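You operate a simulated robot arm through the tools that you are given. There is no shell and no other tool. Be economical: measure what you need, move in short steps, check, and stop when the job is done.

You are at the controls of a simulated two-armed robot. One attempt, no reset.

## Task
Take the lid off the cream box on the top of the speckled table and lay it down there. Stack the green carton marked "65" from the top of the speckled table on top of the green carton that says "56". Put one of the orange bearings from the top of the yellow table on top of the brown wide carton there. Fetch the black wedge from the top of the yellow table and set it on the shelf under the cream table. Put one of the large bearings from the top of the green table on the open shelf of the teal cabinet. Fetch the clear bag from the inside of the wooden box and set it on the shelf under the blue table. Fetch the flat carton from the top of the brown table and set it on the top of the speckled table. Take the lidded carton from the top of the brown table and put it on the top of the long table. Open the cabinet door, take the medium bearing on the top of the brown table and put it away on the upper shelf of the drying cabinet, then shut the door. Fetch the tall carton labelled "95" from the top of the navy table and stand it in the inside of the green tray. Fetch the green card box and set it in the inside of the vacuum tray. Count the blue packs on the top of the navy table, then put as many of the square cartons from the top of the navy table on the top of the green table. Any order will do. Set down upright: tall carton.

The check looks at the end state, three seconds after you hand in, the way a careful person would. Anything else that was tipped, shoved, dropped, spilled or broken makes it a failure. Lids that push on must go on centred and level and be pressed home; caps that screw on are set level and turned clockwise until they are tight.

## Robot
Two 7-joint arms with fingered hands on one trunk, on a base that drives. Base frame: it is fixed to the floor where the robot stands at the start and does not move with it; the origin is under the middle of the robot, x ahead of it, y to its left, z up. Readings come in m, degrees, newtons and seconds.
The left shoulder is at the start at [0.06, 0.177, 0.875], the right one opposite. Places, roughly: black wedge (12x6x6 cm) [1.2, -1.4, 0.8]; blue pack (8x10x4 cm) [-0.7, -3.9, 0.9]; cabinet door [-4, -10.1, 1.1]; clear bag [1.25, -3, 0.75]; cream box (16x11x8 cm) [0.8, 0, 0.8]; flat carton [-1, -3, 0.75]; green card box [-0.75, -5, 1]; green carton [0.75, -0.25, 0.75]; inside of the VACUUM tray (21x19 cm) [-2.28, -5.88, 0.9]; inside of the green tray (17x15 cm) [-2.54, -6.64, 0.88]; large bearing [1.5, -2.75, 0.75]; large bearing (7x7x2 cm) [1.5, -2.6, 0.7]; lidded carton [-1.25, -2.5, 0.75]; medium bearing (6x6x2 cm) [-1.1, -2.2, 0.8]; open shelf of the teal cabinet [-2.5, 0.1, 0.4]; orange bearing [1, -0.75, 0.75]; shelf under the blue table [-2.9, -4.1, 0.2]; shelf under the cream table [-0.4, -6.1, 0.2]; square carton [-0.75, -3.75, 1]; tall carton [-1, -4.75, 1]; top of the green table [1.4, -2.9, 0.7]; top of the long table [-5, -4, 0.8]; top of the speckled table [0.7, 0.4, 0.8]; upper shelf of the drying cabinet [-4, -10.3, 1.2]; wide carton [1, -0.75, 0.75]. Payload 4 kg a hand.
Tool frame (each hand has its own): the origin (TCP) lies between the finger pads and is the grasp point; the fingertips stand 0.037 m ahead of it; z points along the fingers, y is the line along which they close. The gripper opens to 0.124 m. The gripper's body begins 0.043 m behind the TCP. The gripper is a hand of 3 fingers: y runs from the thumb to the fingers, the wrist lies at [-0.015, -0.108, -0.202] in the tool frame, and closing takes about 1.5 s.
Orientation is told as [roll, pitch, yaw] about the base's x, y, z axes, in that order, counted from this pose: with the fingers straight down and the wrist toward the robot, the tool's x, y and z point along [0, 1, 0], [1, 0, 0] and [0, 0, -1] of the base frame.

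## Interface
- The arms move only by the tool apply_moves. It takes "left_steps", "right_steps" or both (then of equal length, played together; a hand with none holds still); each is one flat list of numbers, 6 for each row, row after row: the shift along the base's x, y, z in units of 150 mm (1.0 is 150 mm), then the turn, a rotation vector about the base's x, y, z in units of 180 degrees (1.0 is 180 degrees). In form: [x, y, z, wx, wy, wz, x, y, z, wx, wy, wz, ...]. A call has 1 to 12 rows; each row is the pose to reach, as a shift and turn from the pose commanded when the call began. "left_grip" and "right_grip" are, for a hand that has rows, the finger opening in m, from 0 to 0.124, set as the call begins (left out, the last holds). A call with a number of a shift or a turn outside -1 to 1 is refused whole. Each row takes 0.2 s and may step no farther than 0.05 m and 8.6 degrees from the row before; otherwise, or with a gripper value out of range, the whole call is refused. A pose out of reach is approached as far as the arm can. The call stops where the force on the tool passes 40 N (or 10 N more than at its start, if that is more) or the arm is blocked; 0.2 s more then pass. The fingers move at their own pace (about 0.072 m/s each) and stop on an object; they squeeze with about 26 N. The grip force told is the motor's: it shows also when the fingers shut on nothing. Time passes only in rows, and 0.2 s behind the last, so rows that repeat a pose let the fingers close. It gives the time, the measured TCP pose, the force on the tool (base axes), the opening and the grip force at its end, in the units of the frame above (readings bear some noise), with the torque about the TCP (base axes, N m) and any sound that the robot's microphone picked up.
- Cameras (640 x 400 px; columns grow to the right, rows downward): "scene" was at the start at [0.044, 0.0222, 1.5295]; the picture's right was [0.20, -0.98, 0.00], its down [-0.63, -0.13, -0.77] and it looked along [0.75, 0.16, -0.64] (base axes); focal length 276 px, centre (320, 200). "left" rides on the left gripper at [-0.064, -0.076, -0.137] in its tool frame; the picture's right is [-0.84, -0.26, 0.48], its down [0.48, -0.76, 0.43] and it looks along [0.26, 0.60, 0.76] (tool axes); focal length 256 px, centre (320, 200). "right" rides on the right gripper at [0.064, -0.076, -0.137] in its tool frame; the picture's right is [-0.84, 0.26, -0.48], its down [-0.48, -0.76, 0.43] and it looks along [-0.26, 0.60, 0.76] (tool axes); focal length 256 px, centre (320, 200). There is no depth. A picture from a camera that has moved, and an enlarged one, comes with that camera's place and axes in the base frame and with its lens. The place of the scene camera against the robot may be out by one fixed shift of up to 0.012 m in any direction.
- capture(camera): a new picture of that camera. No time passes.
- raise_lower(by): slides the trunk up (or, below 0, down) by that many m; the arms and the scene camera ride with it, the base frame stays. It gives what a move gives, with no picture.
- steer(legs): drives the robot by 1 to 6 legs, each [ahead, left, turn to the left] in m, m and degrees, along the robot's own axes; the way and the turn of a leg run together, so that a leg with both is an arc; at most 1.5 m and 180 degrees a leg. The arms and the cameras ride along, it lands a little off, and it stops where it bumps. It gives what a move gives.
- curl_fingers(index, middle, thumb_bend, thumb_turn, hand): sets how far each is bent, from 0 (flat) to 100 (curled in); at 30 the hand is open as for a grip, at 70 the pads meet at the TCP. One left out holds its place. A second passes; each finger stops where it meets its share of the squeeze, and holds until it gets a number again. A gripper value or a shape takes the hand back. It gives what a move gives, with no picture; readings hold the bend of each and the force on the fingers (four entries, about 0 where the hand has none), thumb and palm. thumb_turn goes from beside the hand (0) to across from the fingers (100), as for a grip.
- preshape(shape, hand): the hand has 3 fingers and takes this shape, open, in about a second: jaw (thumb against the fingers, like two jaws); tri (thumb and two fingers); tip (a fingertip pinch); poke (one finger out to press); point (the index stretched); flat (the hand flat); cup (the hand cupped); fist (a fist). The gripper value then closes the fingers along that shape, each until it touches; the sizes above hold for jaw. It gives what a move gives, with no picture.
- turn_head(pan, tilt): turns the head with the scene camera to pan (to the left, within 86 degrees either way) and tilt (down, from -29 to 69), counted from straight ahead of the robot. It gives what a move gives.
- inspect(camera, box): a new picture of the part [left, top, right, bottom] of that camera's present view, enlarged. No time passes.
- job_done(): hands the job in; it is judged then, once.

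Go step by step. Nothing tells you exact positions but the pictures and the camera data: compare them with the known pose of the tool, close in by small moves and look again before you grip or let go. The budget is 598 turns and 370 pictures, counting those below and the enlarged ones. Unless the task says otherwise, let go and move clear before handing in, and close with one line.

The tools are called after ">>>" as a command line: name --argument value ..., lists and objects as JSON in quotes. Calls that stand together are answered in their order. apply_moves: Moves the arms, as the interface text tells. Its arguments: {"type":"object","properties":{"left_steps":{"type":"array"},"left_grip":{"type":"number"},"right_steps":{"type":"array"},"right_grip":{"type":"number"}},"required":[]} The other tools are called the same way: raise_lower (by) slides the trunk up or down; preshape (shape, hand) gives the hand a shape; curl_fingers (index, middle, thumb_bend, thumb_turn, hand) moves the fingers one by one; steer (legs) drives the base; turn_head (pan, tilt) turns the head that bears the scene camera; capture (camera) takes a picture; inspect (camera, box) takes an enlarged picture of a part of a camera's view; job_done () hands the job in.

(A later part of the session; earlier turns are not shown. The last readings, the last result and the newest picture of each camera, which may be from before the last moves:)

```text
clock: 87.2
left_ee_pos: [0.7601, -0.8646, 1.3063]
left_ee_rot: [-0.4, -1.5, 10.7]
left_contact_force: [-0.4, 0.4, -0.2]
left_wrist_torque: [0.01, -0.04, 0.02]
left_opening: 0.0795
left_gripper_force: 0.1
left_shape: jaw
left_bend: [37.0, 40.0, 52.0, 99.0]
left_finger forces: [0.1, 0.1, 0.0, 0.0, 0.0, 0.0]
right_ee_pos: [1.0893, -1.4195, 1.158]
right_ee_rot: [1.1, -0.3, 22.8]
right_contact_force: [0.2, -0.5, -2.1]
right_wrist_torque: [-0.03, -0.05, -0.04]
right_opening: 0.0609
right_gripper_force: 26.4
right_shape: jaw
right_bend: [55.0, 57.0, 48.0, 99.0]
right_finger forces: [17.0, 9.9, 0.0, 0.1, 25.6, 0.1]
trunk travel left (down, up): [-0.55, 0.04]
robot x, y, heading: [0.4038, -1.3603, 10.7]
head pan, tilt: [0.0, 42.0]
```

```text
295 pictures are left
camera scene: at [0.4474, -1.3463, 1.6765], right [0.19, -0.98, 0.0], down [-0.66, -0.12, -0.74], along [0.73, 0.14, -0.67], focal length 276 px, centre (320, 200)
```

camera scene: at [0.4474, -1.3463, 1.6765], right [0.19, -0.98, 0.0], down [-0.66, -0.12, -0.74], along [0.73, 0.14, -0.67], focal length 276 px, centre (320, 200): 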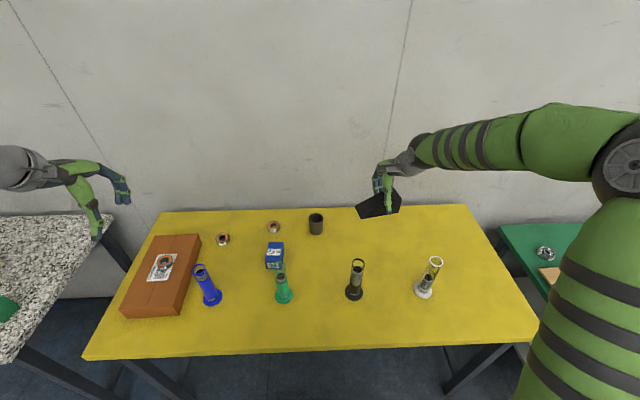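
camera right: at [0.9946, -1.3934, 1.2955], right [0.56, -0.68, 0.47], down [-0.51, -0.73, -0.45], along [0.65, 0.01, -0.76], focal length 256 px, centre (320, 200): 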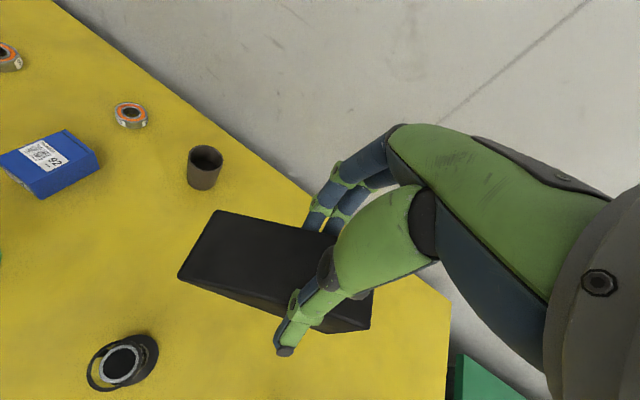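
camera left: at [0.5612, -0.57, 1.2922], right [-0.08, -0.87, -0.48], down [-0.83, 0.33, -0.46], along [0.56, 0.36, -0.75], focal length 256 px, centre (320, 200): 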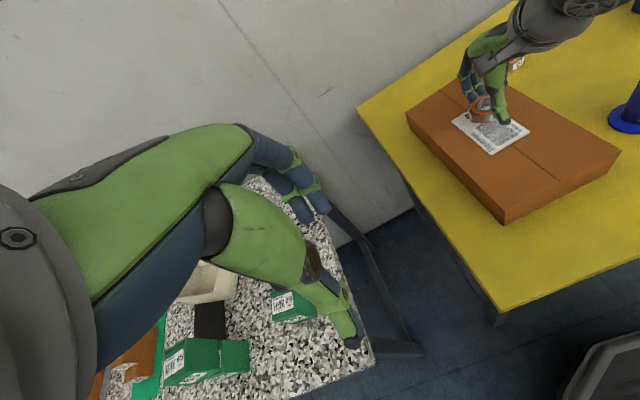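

>>> steer --legs '[[-0.35, 0, 0]]'

>>> turn_head --pan -80 --tilt 22

>>> capture --camera "scene"

```text
clock: 89.4
left_ee_pos: [0.4205, -0.9276, 1.3069]
left_ee_rot: [-0.3, -1.4, 10.9]
left_contact_force: [0.3, -0.7, -0.2]
left_wrist_torque: [0.02, -0.03, -0.01]
left_opening: 0.0798
left_gripper_force: 0.0
left_shape: jaw
left_bend: [37.0, 40.0, 52.0, 99.0]
left_finger forces: [0.0, 0.0, 0.1, 0.0, 0.0, 0.1]
right_ee_pos: [0.7528, -1.4811, 1.1583]
right_ee_rot: [1.1, -0.3, 23.0]
right_contact_force: [-0.4, -0.8, -2.0]
right_wrist_torque: [-0.03, -0.01, 0.01]
right_opening: 0.0609
right_gripper_force: 26.1
right_shape: jaw
right_bend: [55.0, 57.0, 48.0, 99.0]
right_finger forces: [17.2, 10.1, 0.0, 0.0, 25.6, 0.0]
trunk travel left (down, up): [-0.55, 0.04]
robot x, y, heading: [0.0676, -1.4248, 11.1]
head pan, tilt: [0.0, 42.0]
```

```text
clock: 91.0
left_ee_pos: [0.4205, -0.9281, 1.3049]
left_ee_rot: [-0.4, -1.4, 10.8]
left_contact_force: [-0.3, -0.1, 0.7]
left_wrist_torque: [0.02, -0.01, 0.01]
left_opening: 0.0797
left_gripper_force: 0.0
left_shape: jaw
left_bend: [37.0, 40.0, 52.0, 99.0]
left_finger forces: [0.0, 0.0, 0.0, 0.0, 0.0, 0.0]
right_ee_pos: [0.7524, -1.4799, 1.159]
right_ee_rot: [1.1, -0.2, 23.0]
right_contact_force: [-0.5, 0.2, -2.1]
right_wrist_torque: [0.02, -0.01, -0.03]
right_opening: 0.0609
right_gripper_force: 25.7
right_shape: jaw
right_bend: [55.0, 57.0, 48.0, 99.0]
right_finger forces: [17.2, 10.1, 0.0, 0.0, 25.5, 0.1]
trunk travel left (down, up): [-0.55, 0.04]
robot x, y, heading: [0.0665, -1.4268, 11.0]
head pan, tilt: [-80.0, 22.0]
```

```text
294 pictures are left
camera scene: at [0.061, -1.5131, 1.7076], right [-0.93, -0.36, 0.0], down [-0.13, 0.35, -0.93], along [0.33, -0.87, -0.37], focal length 276 px, centre (320, 200)
```

scene: 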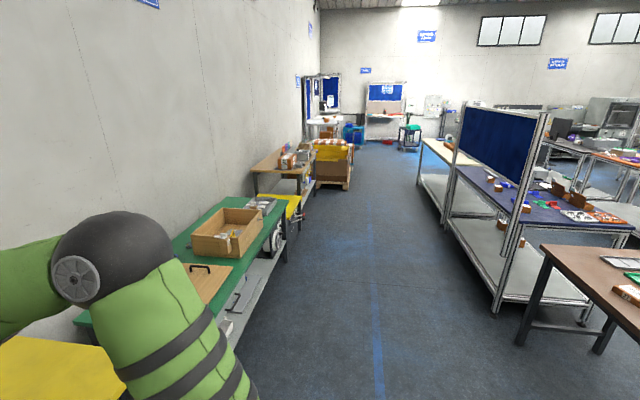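

>>> steer --legs '[[0, -0.95, 0], [0.15, -0.91, 0]]'

>>> turn_head --pan 0 --tilt 45

>>> capture --camera "scene"

>>> capture --camera "left"

```text
clock: 100.3
left_ee_pos: [0.9188, -2.7285, 1.3048]
left_ee_rot: [-0.4, -1.4, 10.5]
left_contact_force: [-0.3, -0.7, 0.8]
left_wrist_torque: [-0.05, -0.01, -0.01]
left_opening: 0.0794
left_gripper_force: 0.0
left_shape: jaw
left_bend: [37.0, 40.0, 52.0, 99.0]
left_finger forces: [0.0, 0.0, 0.1, 0.0, 0.1, 0.0]
right_ee_pos: [1.2475, -3.2839, 1.158]
right_ee_rot: [1.2, -0.2, 22.7]
right_contact_force: [1.3, -1.0, -1.8]
right_wrist_torque: [0.0, -0.06, -0.03]
right_opening: 0.0612
right_gripper_force: 26.1
right_shape: jaw
right_bend: [55.0, 57.0, 48.0, 99.0]
right_finger forces: [17.2, 10.0, 0.0, 0.0, 25.5, 0.0]
trunk travel left (down, up): [-0.55, 0.04]
robot x, y, heading: [0.5626, -3.227, 10.7]
head pan, tilt: [-80.0, 22.0]
```

```text
clock: 101.9
left_ee_pos: [0.9186, -2.7286, 1.3071]
left_ee_rot: [-0.3, -1.3, 10.6]
left_contact_force: [0.5, 0.1, -0.2]
left_wrist_torque: [0.0, -0.01, 0.02]
left_opening: 0.0797
left_gripper_force: 0.0
left_shape: jaw
left_bend: [37.0, 40.0, 52.0, 99.0]
left_finger forces: [0.1, 0.1, 0.0, 0.0, 0.1, 0.0]
right_ee_pos: [1.2481, -3.2838, 1.1584]
right_ee_rot: [1.2, -0.1, 22.8]
right_contact_force: [-0.1, 0.9, -2.0]
right_wrist_torque: [-0.02, -0.07, 0.0]
right_opening: 0.0605
right_gripper_force: 25.9
right_shape: jaw
right_bend: [55.0, 57.0, 48.0, 99.0]
right_finger forces: [17.1, 10.0, 0.0, 0.1, 25.5, 0.0]
trunk travel left (down, up): [-0.55, 0.04]
robot x, y, heading: [0.5601, -3.2237, 10.7]
head pan, tilt: [0.0, 45.0]
```

```text
293 pictures are left
camera scene: at [0.6035, -3.2104, 1.6722], right [0.18, -0.98, 0.0], down [-0.69, -0.13, -0.71], along [0.69, 0.13, -0.71], focal length 276 px, centre (320, 200)
```

scene: 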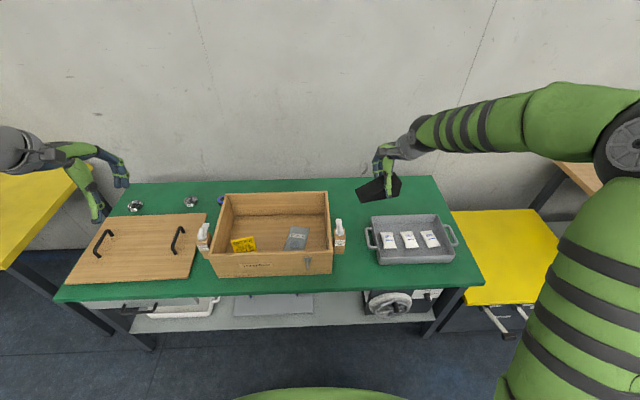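

```text
292 pictures are left
camera left: at [0.8528, -2.8048, 1.4423], right [-0.09, -0.87, -0.48], down [-0.82, 0.33, -0.46], along [0.56, 0.36, -0.75], focal length 256 px, centre (320, 200)
```

left: 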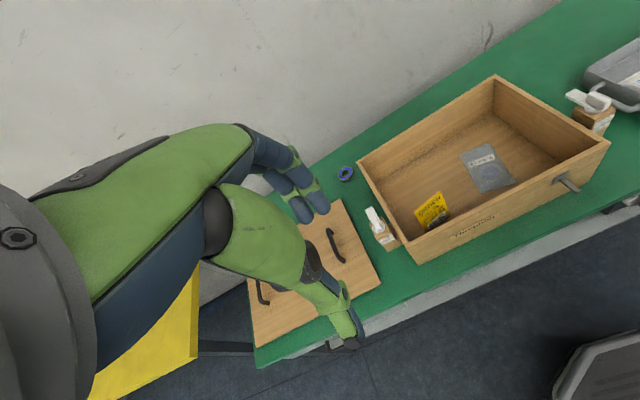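

>>> inspect --camera "scene" --box '[190, 170, 370, 290]'

>>> inspect --camera "left" --box '[350, 70, 620, 270]'

>>> inspect --camera "scene" --box '[60, 170, 240, 290]'

```text
3.33 times, centred on (280, 230) of scene
camera zoom: at [0.6035, -3.2104, 1.6722], right [0.18, -0.98, 0.0], down [-0.69, -0.13, -0.71], along [0.69, 0.13, -0.71], focal length 922 px, centre (453, 100)
```

zoom: 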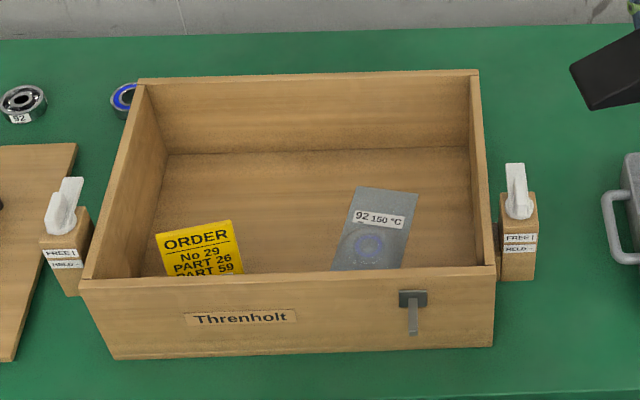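

```text
2.00 times, centred on (485, 170) of left
camera zoom: at [0.8528, -2.8048, 1.4423], right [-0.09, -0.87, -0.48], down [-0.82, 0.33, -0.46], along [0.56, 0.36, -0.75], focal length 512 px, centre (-10, 260)
```

zoom: 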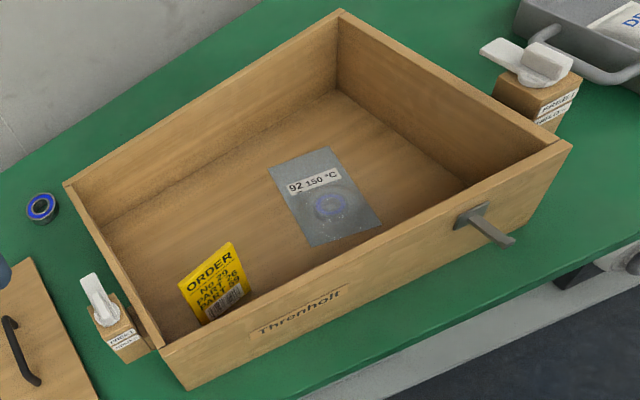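

```text
3.33 times, centred on (150, 230) of scene
camera zoom: at [0.6035, -3.2104, 1.6722], right [0.18, -0.98, 0.0], down [-0.69, -0.13, -0.71], along [0.69, 0.13, -0.71], focal length 922 px, centre (887, 100)
```

zoom: 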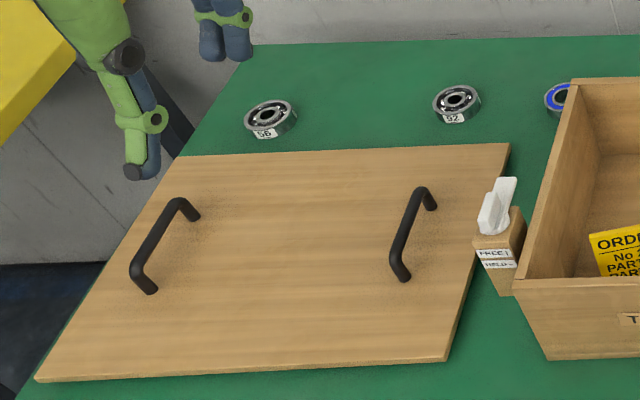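

>>> apply_moves --left_steps '[0.16, -0.1, 0, 0, 0, -0.046, 0.33, -0.2, 0, 0, 0, -0.092, 0.5, -0.3, 0, 0, 0, -0.138, 0.66, -0.4, 0, 0, 0, -0.184, 0.83, -0.5, 0, 0, 0, -0.23, 1, -0.6, 0, 0, 0, -0.276, 1, -0.7, 0, 0, 0, -0.322]' --left_grip 0.1

>>> apply_moves --left_steps '[0.2, -0.14, 0, 0, 0, -0.046, 0.4, -0.28, 0, 0, 0, -0.092, 0.6, -0.42, -0.1, 0, 0, -0.138, 0.8, -0.56, -0.2, 0, 0, -0.184, 1, -0.7, -0.3, 0, 0, -0.232, 1, -0.85, -0.5, 0, 0, -0.232, 1, -0.95, -0.7, 0, 0, -0.232]'

>>> capture --camera "left"

>>> capture --camera "scene"

```text
clock: 103.5
left_ee_pos: [1.0683, -2.8339, 1.3058]
left_ee_rot: [-0.4, -1.5, -47.4]
left_contact_force: [0.9, -1.3, -0.2]
left_wrist_torque: [-0.01, -0.01, -0.01]
left_opening: 0.0999
left_gripper_force: 0.0
left_shape: jaw
left_bend: [32.0, 35.0, 0.0, 98.0]
left_finger forces: [0.0, 0.0, 0.0, 0.1, 0.1, 0.1]
right_ee_pos: [1.2477, -3.2826, 1.1576]
right_ee_rot: [1.1, -0.1, 22.8]
right_contact_force: [0.2, 0.4, -2.8]
right_wrist_torque: [0.0, -0.04, 0.0]
right_opening: 0.061
right_gripper_force: 25.5
right_shape: jaw
right_bend: [55.0, 57.0, 48.0, 99.0]
right_finger forces: [17.1, 10.0, 0.0, 0.0, 25.5, 0.0]
trunk travel left (down, up): [-0.55, 0.04]
robot x, y, heading: [0.5641, -3.224, 10.8]
head pan, tilt: [0.0, 45.0]
```

```text
clock: 105.1
left_ee_pos: [1.217, -2.9768, 1.2005]
left_ee_rot: [-0.5, -1.4, -89.0]
left_contact_force: [-0.4, -0.4, -0.4]
left_wrist_torque: [-0.01, -0.01, -0.01]
left_opening: 0.0998
left_gripper_force: 0.1
left_shape: jaw
left_bend: [32.0, 35.0, 0.0, 98.0]
left_finger forces: [0.0, 0.1, 0.0, 0.0, 0.1, 0.0]
right_ee_pos: [1.2486, -3.2843, 1.1558]
right_ee_rot: [1.1, -0.1, 22.8]
right_contact_force: [0.1, -0.2, -2.0]
right_wrist_torque: [0.05, 0.05, -0.04]
right_opening: 0.0607
right_gripper_force: 25.9
right_shape: jaw
right_bend: [55.0, 57.0, 48.0, 99.0]
right_finger forces: [16.9, 10.1, 0.1, 0.1, 25.4, 0.0]
trunk travel left (down, up): [-0.55, 0.04]
robot x, y, heading: [0.5604, -3.2273, 10.6]
head pan, tilt: [0.0, 45.0]
```

```text
288 pictures are left
camera left: at [1.1549, -2.897, 1.3368], right [-0.85, 0.23, -0.48], down [0.47, 0.76, -0.46], along [0.26, -0.61, -0.75], focal length 256 px, centre (320, 200)
```

left: 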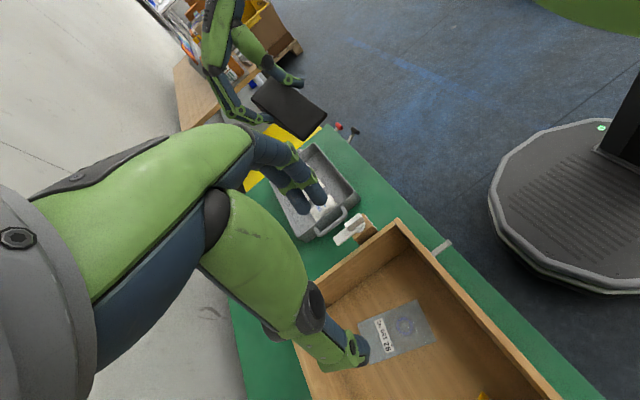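

```text
287 pictures are left
camera scene: at [0.6047, -3.2103, 1.6722], right [0.19, -0.98, 0.0], down [-0.7, -0.13, -0.71], along [0.69, 0.13, -0.71], focal length 276 px, centre (320, 200)
```

scene: 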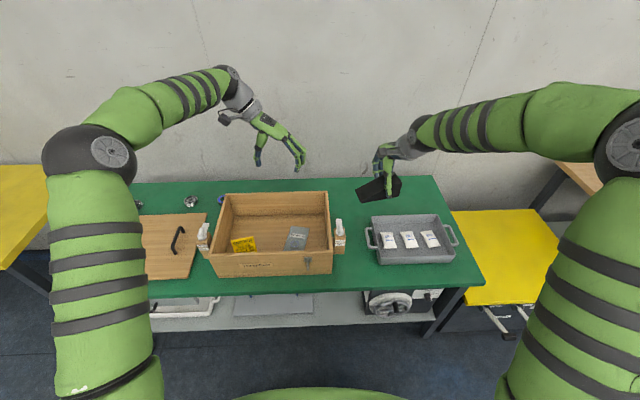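

>>> apply_moves --left_steps '[0.15, -0.03, -0.2, 0, 0, 0, 0.31, -0.05, -0.4, 0, 0, 0, 0.31, -0.05, -0.7, 0, 0, 0, 0.31, -0.05, -1, 0, 0, 0]'

>>> apply_moves --left_steps '[0, 0, -0.3, 0, 0, 0, 0, 0, -0.6, 0, 0, 0, 0, 0, -0.9, 0, 0, 0, 0, 0, -1, 0, 0, 0]'

>>> capture --camera "left"

>>> inspect --camera "scene" --box '[200, 150, 360, 290]'

```text
clock: 106.1
left_ee_pos: [1.2627, -2.9825, 1.0512]
left_ee_rot: [-0.5, -1.5, -89.1]
left_contact_force: [0.0, 0.5, 0.0]
left_wrist_torque: [0.0, 0.01, 0.01]
left_opening: 0.1001
left_gripper_force: 0.1
left_shape: jaw
left_bend: [32.0, 35.0, 0.0, 98.0]
left_finger forces: [0.2, 0.1, 0.0, 0.0, 0.1, 0.1]
right_ee_pos: [1.2486, -3.2828, 1.1583]
right_ee_rot: [1.0, -0.2, 22.8]
right_contact_force: [0.5, -0.2, -1.9]
right_wrist_torque: [0.0, 0.01, 0.03]
right_opening: 0.0611
right_gripper_force: 26.1
right_shape: jaw
right_bend: [55.0, 57.0, 48.0, 99.0]
right_finger forces: [17.0, 10.0, 0.0, 0.0, 25.3, 0.0]
trunk travel left (down, up): [-0.55, 0.04]
robot x, y, heading: [0.5608, -3.2238, 10.7]
head pan, tilt: [0.0, 45.0]
```

```text
clock: 107.1
left_ee_pos: [1.2644, -2.9837, 0.9014]
left_ee_rot: [-0.4, -1.5, -89.1]
left_contact_force: [0.9, 0.5, -0.8]
left_wrist_torque: [0.05, 0.03, 0.02]
left_opening: 0.0998
left_gripper_force: 0.0
left_shape: jaw
left_bend: [32.0, 35.0, 0.0, 98.0]
left_finger forces: [0.0, 0.1, 0.1, 0.0, 0.0, 0.1]
right_ee_pos: [1.2478, -3.2831, 1.1581]
right_ee_rot: [1.1, -0.2, 22.7]
right_contact_force: [0.1, 0.3, -2.6]
right_wrist_torque: [-0.02, -0.01, -0.01]
right_opening: 0.061
right_gripper_force: 25.9
right_shape: jaw
right_bend: [55.0, 57.0, 48.0, 99.0]
right_finger forces: [16.8, 10.1, 0.0, 0.0, 25.4, 0.0]
trunk travel left (down, up): [-0.55, 0.04]
robot x, y, heading: [0.5645, -3.2201, 10.7]
head pan, tilt: [0.0, 45.0]
```

```text
286 pictures are left
camera left: at [1.2015, -2.9043, 1.0377], right [-0.84, 0.23, -0.48], down [0.47, 0.76, -0.46], along [0.26, -0.61, -0.75], focal length 256 px, centre (320, 200)
```

left: 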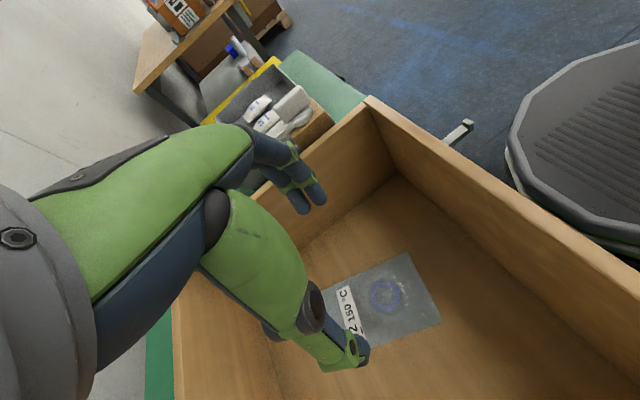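

```text
2.86 times, centred on (280, 220) of scene
camera zoom: at [0.6036, -3.2104, 1.6723], right [0.19, -0.98, 0.0], down [-0.69, -0.13, -0.71], along [0.69, 0.13, -0.71], focal length 790 px, centre (434, 143)
```

zoom: 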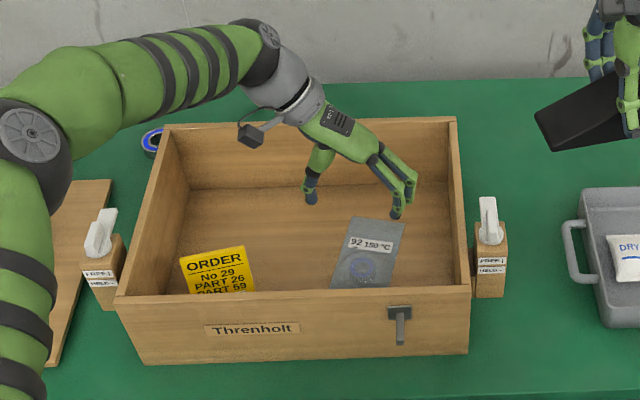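

>>> apply_moves --left_steps '[0, 0, -0.2, 0, 0, 0, 0, 0, -0.4, 0, 0, 0, 0, 0, -0.55, 0, 0, 0, 0, 0, -0.65, 0, 0, 0, 0, 0, -0.72, 0, 0, 0, 0, 0, -0.79, 0, 0, 0, 0, 0, -0.86, 0, 0, 0]' --left_grip 0.124

>>> capture --camera "left"

```text
clock: 108.7
left_ee_pos: [1.2667, -2.9826, 0.7729]
left_ee_rot: [-0.6, -1.4, -89.2]
left_contact_force: [-0.2, -0.1, 0.8]
left_wrist_torque: [0.02, 0.0, 0.01]
left_opening: 0.1237
left_gripper_force: 0.1
left_shape: jaw
left_bend: [30.0, 30.0, 30.0, 98.0]
left_finger forces: [0.0, 0.0, 0.0, 0.0, 0.0, 0.0]
right_ee_pos: [1.2484, -3.2827, 1.1565]
right_ee_rot: [1.1, -0.2, 22.8]
right_contact_force: [0.3, 0.1, -2.7]
right_wrist_torque: [0.04, -0.02, 0.0]
right_opening: 0.0611
right_gripper_force: 26.3
right_shape: jaw
right_bend: [55.0, 57.0, 48.0, 99.0]
right_finger forces: [16.9, 10.1, 0.0, 0.0, 25.3, 0.1]
trunk travel left (down, up): [-0.55, 0.04]
robot x, y, heading: [0.5633, -3.2267, 10.8]
head pan, tilt: [0.0, 45.0]
```

```text
284 pictures are left
camera left: at [1.2032, -2.9051, 0.9088], right [-0.85, 0.23, -0.48], down [0.47, 0.76, -0.46], along [0.26, -0.61, -0.75], focal length 256 px, centre (320, 200)
```

left: 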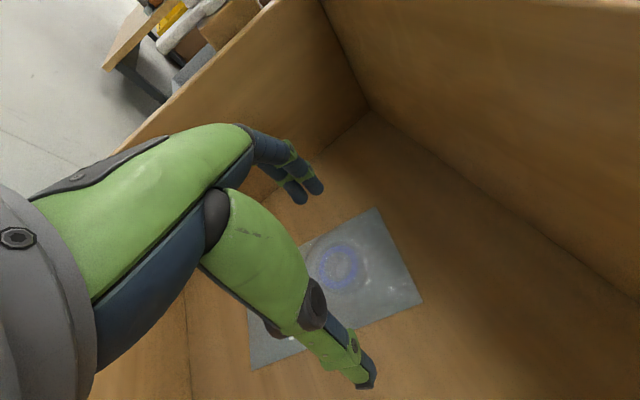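

>>> apply_moves --left_steps '[0, 0, -0.04, 0, 0, 0, 0, 0, -0.08, 0, 0, 0, 0, 0, -0.12, 0, 0, 0, 0, 0, -0.16, 0, 0, 0, 0, 0, -0.2, 0, 0, 0, 0, 0, -0.24, 0, 0, 0]'

>>> capture --camera "left"

```text
clock: 110.0
left_ee_pos: [1.2693, -2.9847, 0.7453]
left_ee_rot: [-0.1, -1.9, -88.9]
left_contact_force: [-6.3, 0.3, 21.4]
left_wrist_torque: [-0.33, 0.11, -0.01]
left_opening: 0.1228
left_gripper_force: 0.0
left_shape: jaw
left_bend: [30.0, 30.0, 30.0, 96.0]
left_finger forces: [2.2, 10.6, 0.0, 0.0, 8.6, 0.1]
right_ee_pos: [1.2478, -3.2837, 1.1571]
right_ee_rot: [1.1, 0.0, 22.9]
right_contact_force: [0.3, 0.2, -2.3]
right_wrist_torque: [0.0, 0.03, 0.03]
right_opening: 0.061
right_gripper_force: 25.7
right_shape: jaw
right_bend: [55.0, 57.0, 48.0, 99.0]
right_finger forces: [16.8, 10.1, 0.0, 0.1, 25.4, 0.0]
trunk travel left (down, up): [-0.55, 0.04]
robot x, y, heading: [0.5619, -3.2266, 10.7]
head pan, tilt: [0.0, 45.0]
stopped in row 6 (left hand): the force on the tool passed its limit at 46 N (the readings are from after the stop); the commanded pose is now the measured one
```

```text
283 pictures are left
camera left: at [1.2045, -2.9052, 0.8818], right [-0.84, 0.22, -0.49], down [0.47, 0.75, -0.46], along [0.27, -0.62, -0.74], focal length 256 px, centre (320, 200)
```

left: 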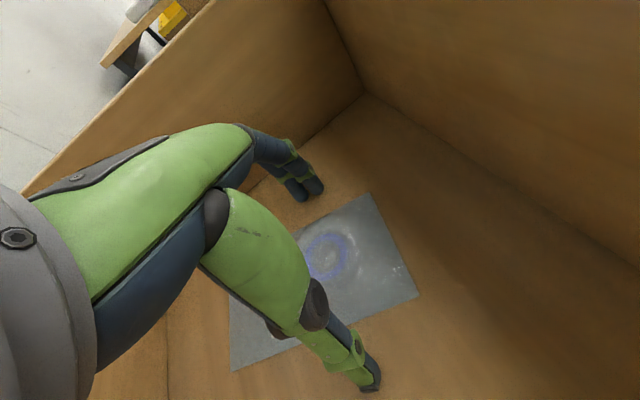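

>>> apply_moves --left_steps '[0, 0, 0.01, 0, 0, 0, 0, 0, 0.04, 0, 0, 0, 0, 0, 0.06, 0, 0, 0, 0, 0, 0.06, 0, 0, 0, 0, 0, 0.06, 0, 0, 0, 0, 0, 0.06, 0, 0, 0, 0, 0, 0.06, 0, 0, 0, 0, 0, 0.06, 0, 0, 0]' --left_grip 0.0

>>> capture --camera "left"

```text
clock: 111.8
left_ee_pos: [1.2675, -2.9834, 0.753]
left_ee_rot: [-0.1, -1.8, -88.8]
left_contact_force: [0.0, 3.0, 16.6]
left_wrist_torque: [0.72, -0.05, -0.02]
left_opening: 0.0536
left_gripper_force: 26.3
left_shape: jaw
left_bend: [46.0, 49.0, 57.0, 100.0]
left_finger forces: [9.2, 3.0, 0.0, 0.0, 22.3, 0.1]
right_ee_pos: [1.2476, -3.2832, 1.1587]
right_ee_rot: [0.9, -0.2, 22.9]
right_contact_force: [0.0, -0.8, -3.3]
right_wrist_torque: [0.02, 0.01, -0.01]
right_opening: 0.0611
right_gripper_force: 26.1
right_shape: jaw
right_bend: [55.0, 57.0, 48.0, 99.0]
right_finger forces: [16.9, 10.2, 0.0, 0.0, 25.3, 0.1]
trunk travel left (down, up): [-0.55, 0.04]
robot x, y, heading: [0.5599, -3.2195, 10.7]
head pan, tilt: [0.0, 45.0]
```

```text
282 pictures are left
camera left: at [1.2034, -2.9046, 0.8891], right [-0.84, 0.23, -0.49], down [0.47, 0.76, -0.46], along [0.27, -0.61, -0.74], focal length 256 px, centre (320, 200)
```

left: 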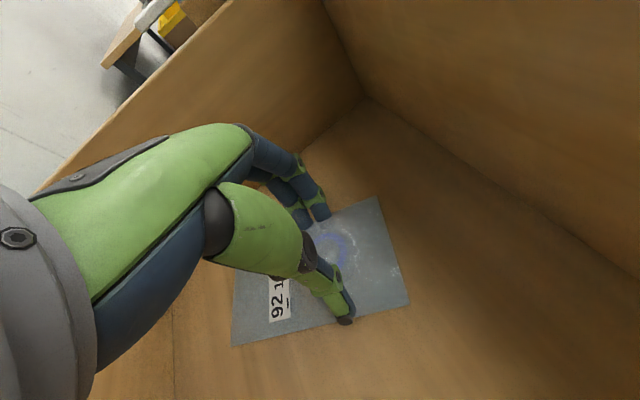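

>>> apply_moves --left_steps '[0, 0, 0.03, 0, 0, 0, 0, 0, 0.1, 0, 0, 0, 0, 0, 0.3, 0, 0, 0, 0, 0, 0.6, 0, 0, 0, 0, 0, 0.9, 0, 0, 0, 0, 0, 1, 0, 0, 0]'

>>> capture --camera "left"

```text
clock: 113.2
left_ee_pos: [1.2676, -2.9859, 0.9029]
left_ee_rot: [-0.3, -1.8, -88.9]
left_contact_force: [0.1, 0.0, -1.5]
left_wrist_torque: [-0.03, -0.01, 0.02]
left_opening: 0.0538
left_gripper_force: 26.4
left_shape: jaw
left_bend: [45.0, 48.0, 58.0, 100.0]
left_finger forces: [10.8, 4.5, 0.0, 0.0, 14.8, 0.0]
right_ee_pos: [1.2485, -3.2828, 1.1585]
right_ee_rot: [1.1, -0.2, 22.9]
right_contact_force: [0.6, 0.2, -2.3]
right_wrist_torque: [0.02, -0.05, -0.03]
right_opening: 0.0611
right_gripper_force: 26.1
right_shape: jaw
right_bend: [55.0, 57.0, 48.0, 99.0]
right_finger forces: [16.9, 10.1, 0.0, 0.0, 25.3, 0.1]
trunk travel left (down, up): [-0.55, 0.04]
robot x, y, heading: [0.5625, -3.2244, 10.7]
head pan, tilt: [0.0, 45.0]
```

```text
281 pictures are left
camera left: at [1.2029, -2.9061, 1.0387], right [-0.84, 0.23, -0.49], down [0.47, 0.76, -0.46], along [0.26, -0.61, -0.74], focal length 256 px, centre (320, 200)
```

left: 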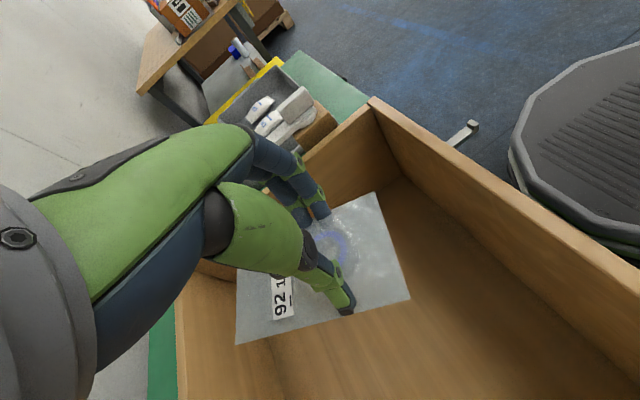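

>>> apply_moves --left_steps '[0, 0, 0.3, 0, 0, 0, 0, 0, 0.6, 0, 0, 0, -0.1, 0, 0.9, 0, 0, 0, -0.3, 0.1, 1, 0, 0, 0, -0.6, 0.2, 1, 0, 0, 0, -0.9, 0.3, 1, 0, 0, 0, -1, 0.4, 1, 0, 0, 0]' --right_steps '[0, 0, 0, 0, 0, 0, 0, 0, 0, 0, 0, 0, 0, 0, 0, 0, 0, 0, -0.2, -0.05, 0, 0, 0, 0, -0.5, -0.1, 0, 0, 0, 0, -0.8, -0.15, 0, 0, 0, 0, -1, -0.2, 0, 0, 0, 0]'

>>> steer --legs '[[-0.45, 0, 0], [0, 0, -90]]'

>>> turn_head --pan 0 --tilt 25

>>> capture --camera "scene"

```text
clock: 114.8
left_ee_pos: [1.1169, -2.9257, 1.0544]
left_ee_rot: [-0.1, -1.8, -88.9]
left_contact_force: [0.6, 1.4, -1.3]
left_wrist_torque: [0.05, 0.01, -0.04]
left_opening: 0.0533
left_gripper_force: 26.3
left_shape: jaw
left_bend: [45.0, 48.0, 58.0, 100.0]
left_finger forces: [10.7, 4.6, 0.1, 0.1, 14.7, 0.1]
right_ee_pos: [1.0965, -3.3145, 1.1581]
right_ee_rot: [1.0, -0.3, 22.8]
right_contact_force: [-0.7, 0.2, -2.6]
right_wrist_torque: [-0.02, -0.02, 0.03]
right_opening: 0.0607
right_gripper_force: 25.7
right_shape: jaw
right_bend: [55.0, 57.0, 48.0, 99.0]
right_finger forces: [16.7, 10.0, 0.1, 0.0, 25.2, 0.0]
trunk travel left (down, up): [-0.55, 0.04]
robot x, y, heading: [0.562, -3.2205, 10.7]
head pan, tilt: [0.0, 45.0]
```

```text
clock: 121.3
left_ee_pos: [0.4432, -3.8536, 1.0522]
left_ee_rot: [-0.2, -1.7, -177.0]
left_contact_force: [-0.6, 0.5, 0.0]
left_wrist_torque: [0.03, 0.0, 0.0]
left_opening: 0.0532
left_gripper_force: 26.7
left_shape: jaw
left_bend: [45.0, 48.0, 58.0, 100.0]
left_finger forces: [10.3, 4.7, 0.0, 0.0, 14.6, 0.0]
right_ee_pos: [0.0542, -3.8443, 1.1574]
right_ee_rot: [1.2, -0.2, -65.3]
right_contact_force: [0.9, 0.1, -2.6]
right_wrist_torque: [-0.02, -0.04, -0.04]
right_opening: 0.0609
right_gripper_force: 26.0
right_shape: jaw
right_bend: [55.0, 57.0, 48.0, 99.0]
right_finger forces: [16.6, 9.8, 0.1, 0.0, 24.9, 0.0]
trunk travel left (down, up): [-0.55, 0.04]
robot x, y, heading: [0.1261, -3.3073, -77.4]
head pan, tilt: [0.0, 45.0]
```

```text
clock: 122.1
left_ee_pos: [0.4427, -3.8532, 1.0531]
left_ee_rot: [-0.2, -1.7, -177.0]
left_contact_force: [-0.5, -0.1, -1.7]
left_wrist_torque: [0.02, -0.01, -0.01]
left_opening: 0.0534
left_gripper_force: 26.0
left_shape: jaw
left_bend: [45.0, 48.0, 58.0, 100.0]
left_finger forces: [10.4, 4.7, 0.1, 0.0, 14.5, 0.1]
right_ee_pos: [0.0538, -3.845, 1.1579]
right_ee_rot: [1.2, -0.2, -65.2]
right_contact_force: [0.0, 0.1, -2.7]
right_wrist_torque: [-0.05, -0.01, 0.0]
right_opening: 0.061
right_gripper_force: 26.4
right_shape: jaw
right_bend: [55.0, 57.0, 48.0, 99.0]
right_finger forces: [16.7, 9.9, 0.0, 0.1, 24.9, 0.0]
trunk travel left (down, up): [-0.55, 0.04]
robot x, y, heading: [0.1243, -3.3088, -77.4]
head pan, tilt: [0.0, 25.0]
```

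```text
280 pictures are left
camera scene: at [0.1295, -3.3631, 1.7027], right [-0.98, -0.22, 0.0], down [-0.09, 0.41, -0.91], along [0.2, -0.88, -0.42], focal length 276 px, centre (320, 200)
```

scene: 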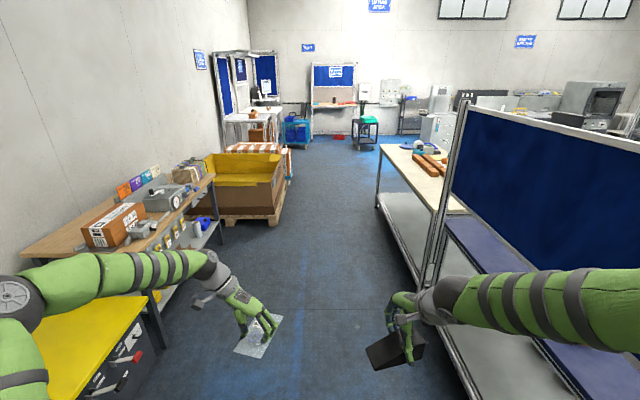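

>>> steer --legs '[[1.35, 0.02, 0], [1.25, 0.02, 0]]'

>>> turn_head --pan -60 --tilt 35

>>> capture --camera "scene"

```text
clock: 134.7
left_ee_pos: [1.0442, -6.3671, 1.0531]
left_ee_rot: [-0.1, -1.6, -177.3]
left_contact_force: [-0.6, 1.0, -1.3]
left_wrist_torque: [0.02, 0.0, 0.02]
left_opening: 0.0532
left_gripper_force: 26.1
left_shape: jaw
left_bend: [45.0, 48.0, 58.0, 100.0]
left_finger forces: [10.3, 4.6, 0.0, 0.0, 14.6, 0.0]
right_ee_pos: [0.6557, -6.3577, 1.1584]
right_ee_rot: [1.1, -0.2, -65.6]
right_contact_force: [1.3, 0.3, -2.3]
right_wrist_torque: [0.0, 0.0, -0.03]
right_opening: 0.0612
right_gripper_force: 25.9
right_shape: jaw
right_bend: [55.0, 57.0, 48.0, 99.0]
right_finger forces: [16.6, 9.9, 0.0, 0.1, 24.7, 0.1]
trunk travel left (down, up): [-0.55, 0.04]
robot x, y, heading: [0.732, -5.8165, -77.8]
head pan, tilt: [0.0, 25.0]
```

```text
clock: 136.0
left_ee_pos: [1.045, -6.3665, 1.0541]
left_ee_rot: [-0.2, -1.7, -177.2]
left_contact_force: [1.0, -0.8, -0.7]
left_wrist_torque: [0.04, -0.01, 0.0]
left_opening: 0.053
left_gripper_force: 26.1
left_shape: jaw
left_bend: [45.0, 48.0, 58.0, 100.0]
left_finger forces: [10.3, 4.6, 0.1, 0.1, 14.6, 0.0]
right_ee_pos: [0.6558, -6.3567, 1.1587]
right_ee_rot: [1.1, -0.2, -65.6]
right_contact_force: [-0.2, -0.4, -2.0]
right_wrist_torque: [-0.05, -0.01, -0.01]
right_opening: 0.0606
right_gripper_force: 25.9
right_shape: jaw
right_bend: [55.0, 57.0, 48.0, 99.0]
right_finger forces: [16.6, 10.0, 0.0, 0.0, 24.9, 0.1]
trunk travel left (down, up): [-0.55, 0.04]
robot x, y, heading: [0.7309, -5.82, -77.6]
head pan, tilt: [-60.0, 35.0]
```

```text
279 pictures are left
camera scene: at [0.6489, -5.8448, 1.6871], right [-0.67, 0.74, 0.0], down [0.42, 0.39, -0.82], along [-0.61, -0.55, -0.57], focal length 276 px, centre (320, 200)
```

scene: 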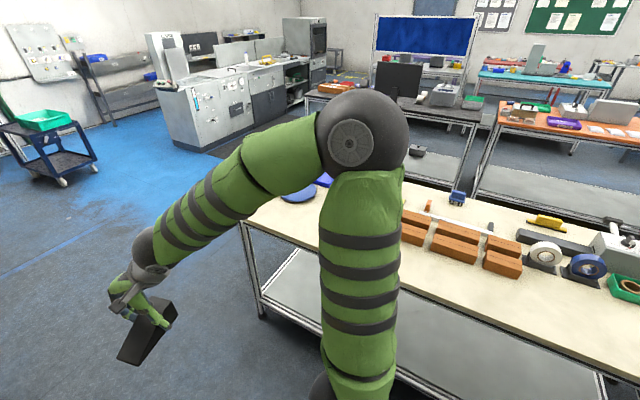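

>>> steer --legs '[[0, 0, -91]]'

>>> turn_head --pan 0 --tilt 45

>>> capture --camera "scene"

```text
clock: 140.3
left_ee_pos: [0.1743, -6.122, 1.0533]
left_ee_rot: [-0.2, -1.7, 91.4]
left_contact_force: [0.3, 1.0, 0.0]
left_wrist_torque: [-0.03, -0.04, 0.01]
left_opening: 0.0529
left_gripper_force: 26.0
left_shape: jaw
left_bend: [45.0, 48.0, 58.0, 100.0]
left_finger forces: [10.0, 4.7, 0.0, 0.1, 14.4, 0.0]
right_ee_pos: [0.1939, -5.7334, 1.1575]
right_ee_rot: [1.1, -0.3, -156.7]
right_contact_force: [-0.3, 0.1, -2.6]
right_wrist_torque: [0.01, 0.02, 0.0]
right_opening: 0.0609
right_gripper_force: 26.2
right_shape: jaw
right_bend: [55.0, 57.0, 49.0, 99.0]
right_finger forces: [16.3, 9.7, 0.0, 0.1, 24.5, 0.1]
trunk travel left (down, up): [-0.55, 0.04]
robot x, y, heading: [0.7306, -5.817, -169.0]
head pan, tilt: [-60.0, 35.0]
```

```text
clock: 141.6
left_ee_pos: [0.1746, -6.1219, 1.0535]
left_ee_rot: [-0.2, -1.8, 91.4]
left_contact_force: [-0.2, 0.1, -0.9]
left_wrist_torque: [0.0, 0.0, -0.01]
left_opening: 0.0528
left_gripper_force: 26.2
left_shape: jaw
left_bend: [45.0, 48.0, 58.0, 100.0]
left_finger forces: [9.9, 4.7, 0.1, 0.0, 14.4, 0.0]
right_ee_pos: [0.1952, -5.7331, 1.1576]
right_ee_rot: [1.2, -0.2, -156.7]
right_contact_force: [0.0, -0.1, -1.9]
right_wrist_torque: [0.0, 0.03, 0.01]
right_opening: 0.0606
right_gripper_force: 26.2
right_shape: jaw
right_bend: [55.0, 57.0, 49.0, 99.0]
right_finger forces: [16.4, 9.8, 0.0, 0.0, 24.6, 0.1]
trunk travel left (down, up): [-0.55, 0.04]
robot x, y, heading: [0.7291, -5.8183, -169.0]
head pan, tilt: [0.0, 45.0]
```

```text
278 pictures are left
camera scene: at [0.6695, -5.8242, 1.6722], right [-0.19, 0.98, 0.0], down [0.69, 0.13, -0.71], along [-0.69, -0.13, -0.71], focal length 276 px, centre (320, 200)
```

scene: 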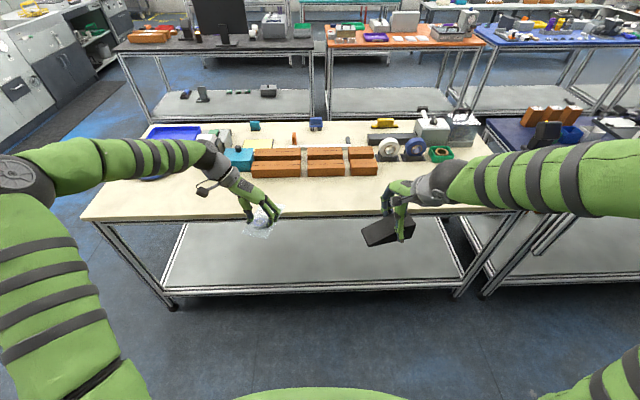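

>>> apply_moves --left_steps '[0.1, 0, 0.25, 0, 0, 0, 0.25, 0, 0.5, 0, 0, 0, 0.4, -0.05, 0.75, 0, 0, 0, 0.5, -0.1, 1, 0, 0, 0]' --right_steps '[0, 0, -0.25, 0, 0, 0, 0, 0, -0.5, 0, 0, 0, 0, 0, -0.75, 0, 0, 0, 0, 0, -1, 0, 0, 0]'

>>> apply_moves --left_steps '[0.1, -0.1, 0.25, 0, 0, 0, 0.2, -0.2, 0.5, 0, 0, 0, 0.3, -0.3, 0.75, 0, 0, 0, 0.4, -0.4, 1, 0, 0, 0]' --right_steps '[0, 0, -0.25, 0, 0, 0, 0, 0, -0.5, 0, 0, 0, 0, 0, -0.75, 0, 0, 0, 0, 0, -1, 0, 0, 0]'

>>> raise_lower --by -0.35

>>> capture --camera "scene"

```text
clock: 142.6
left_ee_pos: [0.2508, -6.1379, 1.2033]
left_ee_rot: [-0.2, -1.7, 91.4]
left_contact_force: [-0.8, 0.0, -1.0]
left_wrist_torque: [-0.03, -0.02, 0.01]
left_opening: 0.0531
left_gripper_force: 25.8
left_shape: jaw
left_bend: [45.0, 48.0, 58.0, 100.0]
left_finger forces: [9.9, 4.6, 0.1, 0.1, 14.5, 0.1]
right_ee_pos: [0.1962, -5.736, 1.007]
right_ee_rot: [0.9, -0.4, -156.9]
right_contact_force: [-0.7, -0.7, -2.5]
right_wrist_torque: [0.03, 0.0, -0.02]
right_opening: 0.061
right_gripper_force: 25.6
right_shape: jaw
right_bend: [55.0, 57.0, 49.0, 99.0]
right_finger forces: [16.1, 10.0, 0.0, 0.1, 24.4, 0.1]
trunk travel left (down, up): [-0.55, 0.04]
robot x, y, heading: [0.7288, -5.8199, -169.1]
head pan, tilt: [0.0, 45.0]
```

```text
clock: 143.6
left_ee_pos: [0.311, -6.1952, 1.354]
left_ee_rot: [-0.2, -1.7, 91.4]
left_contact_force: [-0.4, -0.1, -0.5]
left_wrist_torque: [-0.01, 0.01, -0.02]
left_opening: 0.053
left_gripper_force: 25.7
left_shape: jaw
left_bend: [45.0, 48.0, 58.0, 100.0]
left_finger forces: [9.8, 4.6, 0.1, 0.1, 14.3, 0.1]
right_ee_pos: [0.1948, -5.7359, 0.8578]
right_ee_rot: [1.1, -0.2, -156.9]
right_contact_force: [0.1, 0.0, -1.9]
right_wrist_torque: [-0.01, -0.01, -0.01]
right_opening: 0.0607
right_gripper_force: 25.9
right_shape: jaw
right_bend: [55.0, 57.0, 49.0, 99.0]
right_finger forces: [16.0, 9.8, 0.0, 0.1, 24.2, 0.0]
trunk travel left (down, up): [-0.55, 0.04]
robot x, y, heading: [0.7306, -5.8174, -169.1]
head pan, tilt: [0.0, 45.0]
```

```text
clock: 147.0
left_ee_pos: [0.3106, -6.1957, 1.0038]
left_ee_rot: [-0.2, -1.7, 91.4]
left_contact_force: [-0.7, 0.5, -1.1]
left_wrist_torque: [0.04, 0.0, -0.02]
left_opening: 0.0529
left_gripper_force: 26.2
left_shape: jaw
left_bend: [45.0, 48.0, 58.0, 100.0]
left_finger forces: [9.7, 4.6, 0.0, 0.1, 14.5, 0.1]
right_ee_pos: [0.1953, -5.7361, 0.5075]
right_ee_rot: [1.0, -0.2, -156.8]
right_contact_force: [-0.8, -0.4, -1.5]
right_wrist_torque: [0.02, 0.0, -0.01]
right_opening: 0.0608
right_gripper_force: 25.9
right_shape: jaw
right_bend: [55.0, 57.0, 49.0, 99.0]
right_finger forces: [15.8, 9.9, 0.1, 0.0, 24.1, 0.1]
trunk travel left (down, up): [-0.2, 0.39]
robot x, y, heading: [0.7333, -5.8192, -168.8]
head pan, tilt: [0.0, 45.0]
```

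```text
277 pictures are left
camera scene: at [0.6697, -5.8243, 1.3223], right [-0.19, 0.98, 0.0], down [0.69, 0.14, -0.71], along [-0.69, -0.14, -0.71], focal length 276 px, centre (320, 200)
```

scene: 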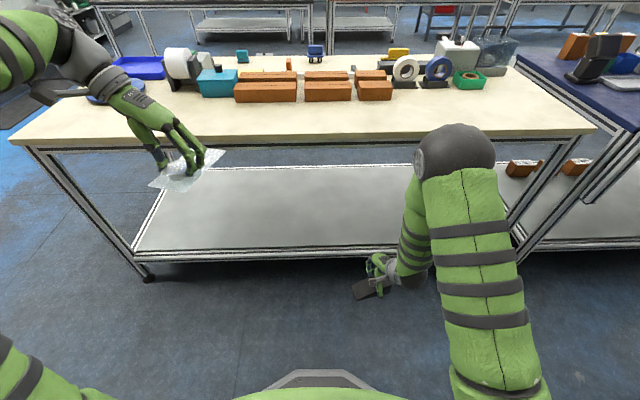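

>>> apply_moves --right_steps '[-0.25, -0.05, 0, 0, 0, 0, -0.5, -0.1, -0.2, 0, 0, 0, -0.75, -0.15, -0.45, 0, 0, 0, -0.98, -0.19, -0.7, 0, 0, 0, -0.98, -0.19, -0.95, 0, 0, 0]'

>>> capture --camera "scene"

>>> capture --camera "right"

```text
refused: row 3 steps farther than a row can; nothing moved
```

```text
276 pictures are left
camera scene: at [0.6697, -5.8243, 1.3223], right [-0.19, 0.98, 0.0], down [0.69, 0.14, -0.71], along [-0.69, -0.14, -0.71], focal length 276 px, centre (320, 200)
```

scene: 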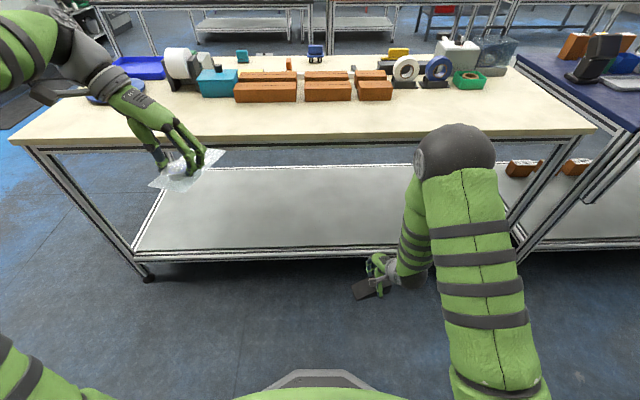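

```text
275 pictures are left
camera right: at [0.2888, -5.7635, 0.6452], right [-0.57, 0.68, 0.47], down [0.51, 0.74, -0.45], along [-0.65, -0.01, -0.76], focal length 256 px, centre (320, 200)
```

right: 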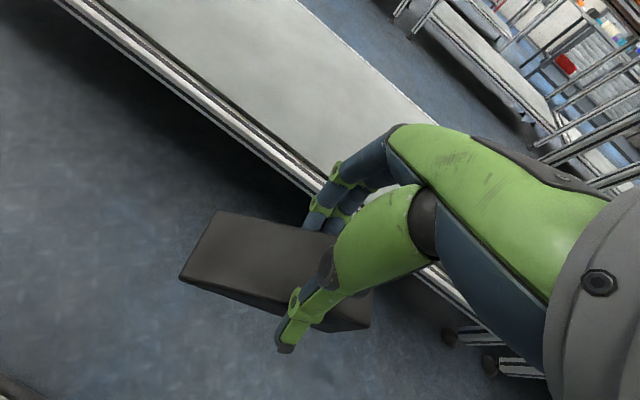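

>>> apply_moves --right_steps '[-0.25, -0.05, 0, 0, 0, 0, -0.5, -0.1, -0.15, 0, 0, 0, -0.7, -0.14, -0.35, 0, 0, 0, -0.9, -0.18, -0.55, 0, 0, 0, -0.98, -0.19, -0.75, 0, 0, 0, -0.98, -0.19, -0.95, 0, 0, 0]'

>>> capture --camera "right"

>>> capture --camera "scene"

```text
clock: 148.4
left_ee_pos: [0.3102, -6.1959, 1.0027]
left_ee_rot: [-0.2, -1.6, 91.3]
left_contact_force: [0.0, 0.3, -0.7]
left_wrist_torque: [0.03, 0.0, -0.01]
left_opening: 0.0528
left_gripper_force: 25.9
left_shape: jaw
left_bend: [45.0, 48.0, 58.0, 100.0]
left_finger forces: [9.7, 4.7, 0.1, 0.0, 14.3, 0.0]
right_ee_pos: [0.0475, -5.7656, 0.3638]
right_ee_rot: [1.1, -0.1, -156.9]
right_contact_force: [-0.7, 0.9, -1.8]
right_wrist_torque: [-0.01, 0.0, -0.02]
right_opening: 0.0607
right_gripper_force: 25.9
right_shape: jaw
right_bend: [55.0, 57.0, 49.0, 99.0]
right_finger forces: [15.7, 9.9, 0.1, 0.1, 23.9, 0.0]
trunk travel left (down, up): [-0.2, 0.39]
robot x, y, heading: [0.7307, -5.8195, -169.0]
head pan, tilt: [0.0, 45.0]
```

```text
274 pictures are left
camera right: at [0.1419, -5.7928, 0.502], right [-0.57, 0.68, 0.47], down [0.51, 0.73, -0.45], along [-0.65, -0.01, -0.76], focal length 256 px, centre (320, 200)
```

right: 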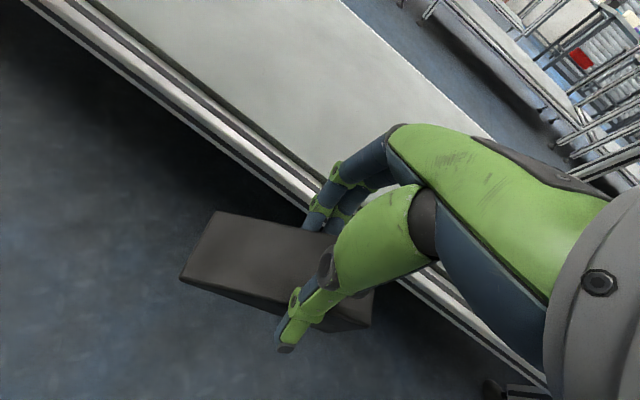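

```text
273 pictures are left
camera scene: at [0.6696, -5.8243, 1.3223], right [-0.19, 0.98, 0.0], down [0.69, 0.14, -0.71], along [-0.69, -0.14, -0.71], focal length 276 px, centre (320, 200)
```

scene: 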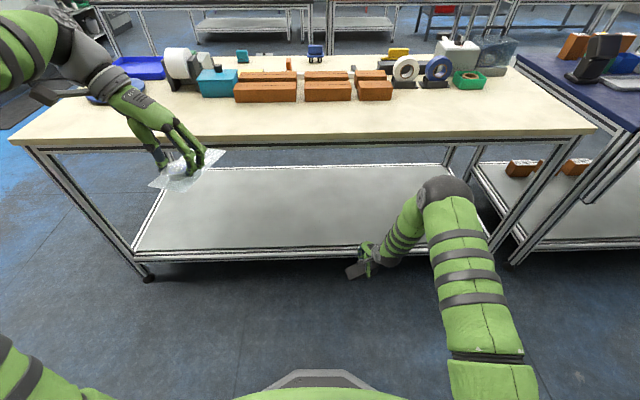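

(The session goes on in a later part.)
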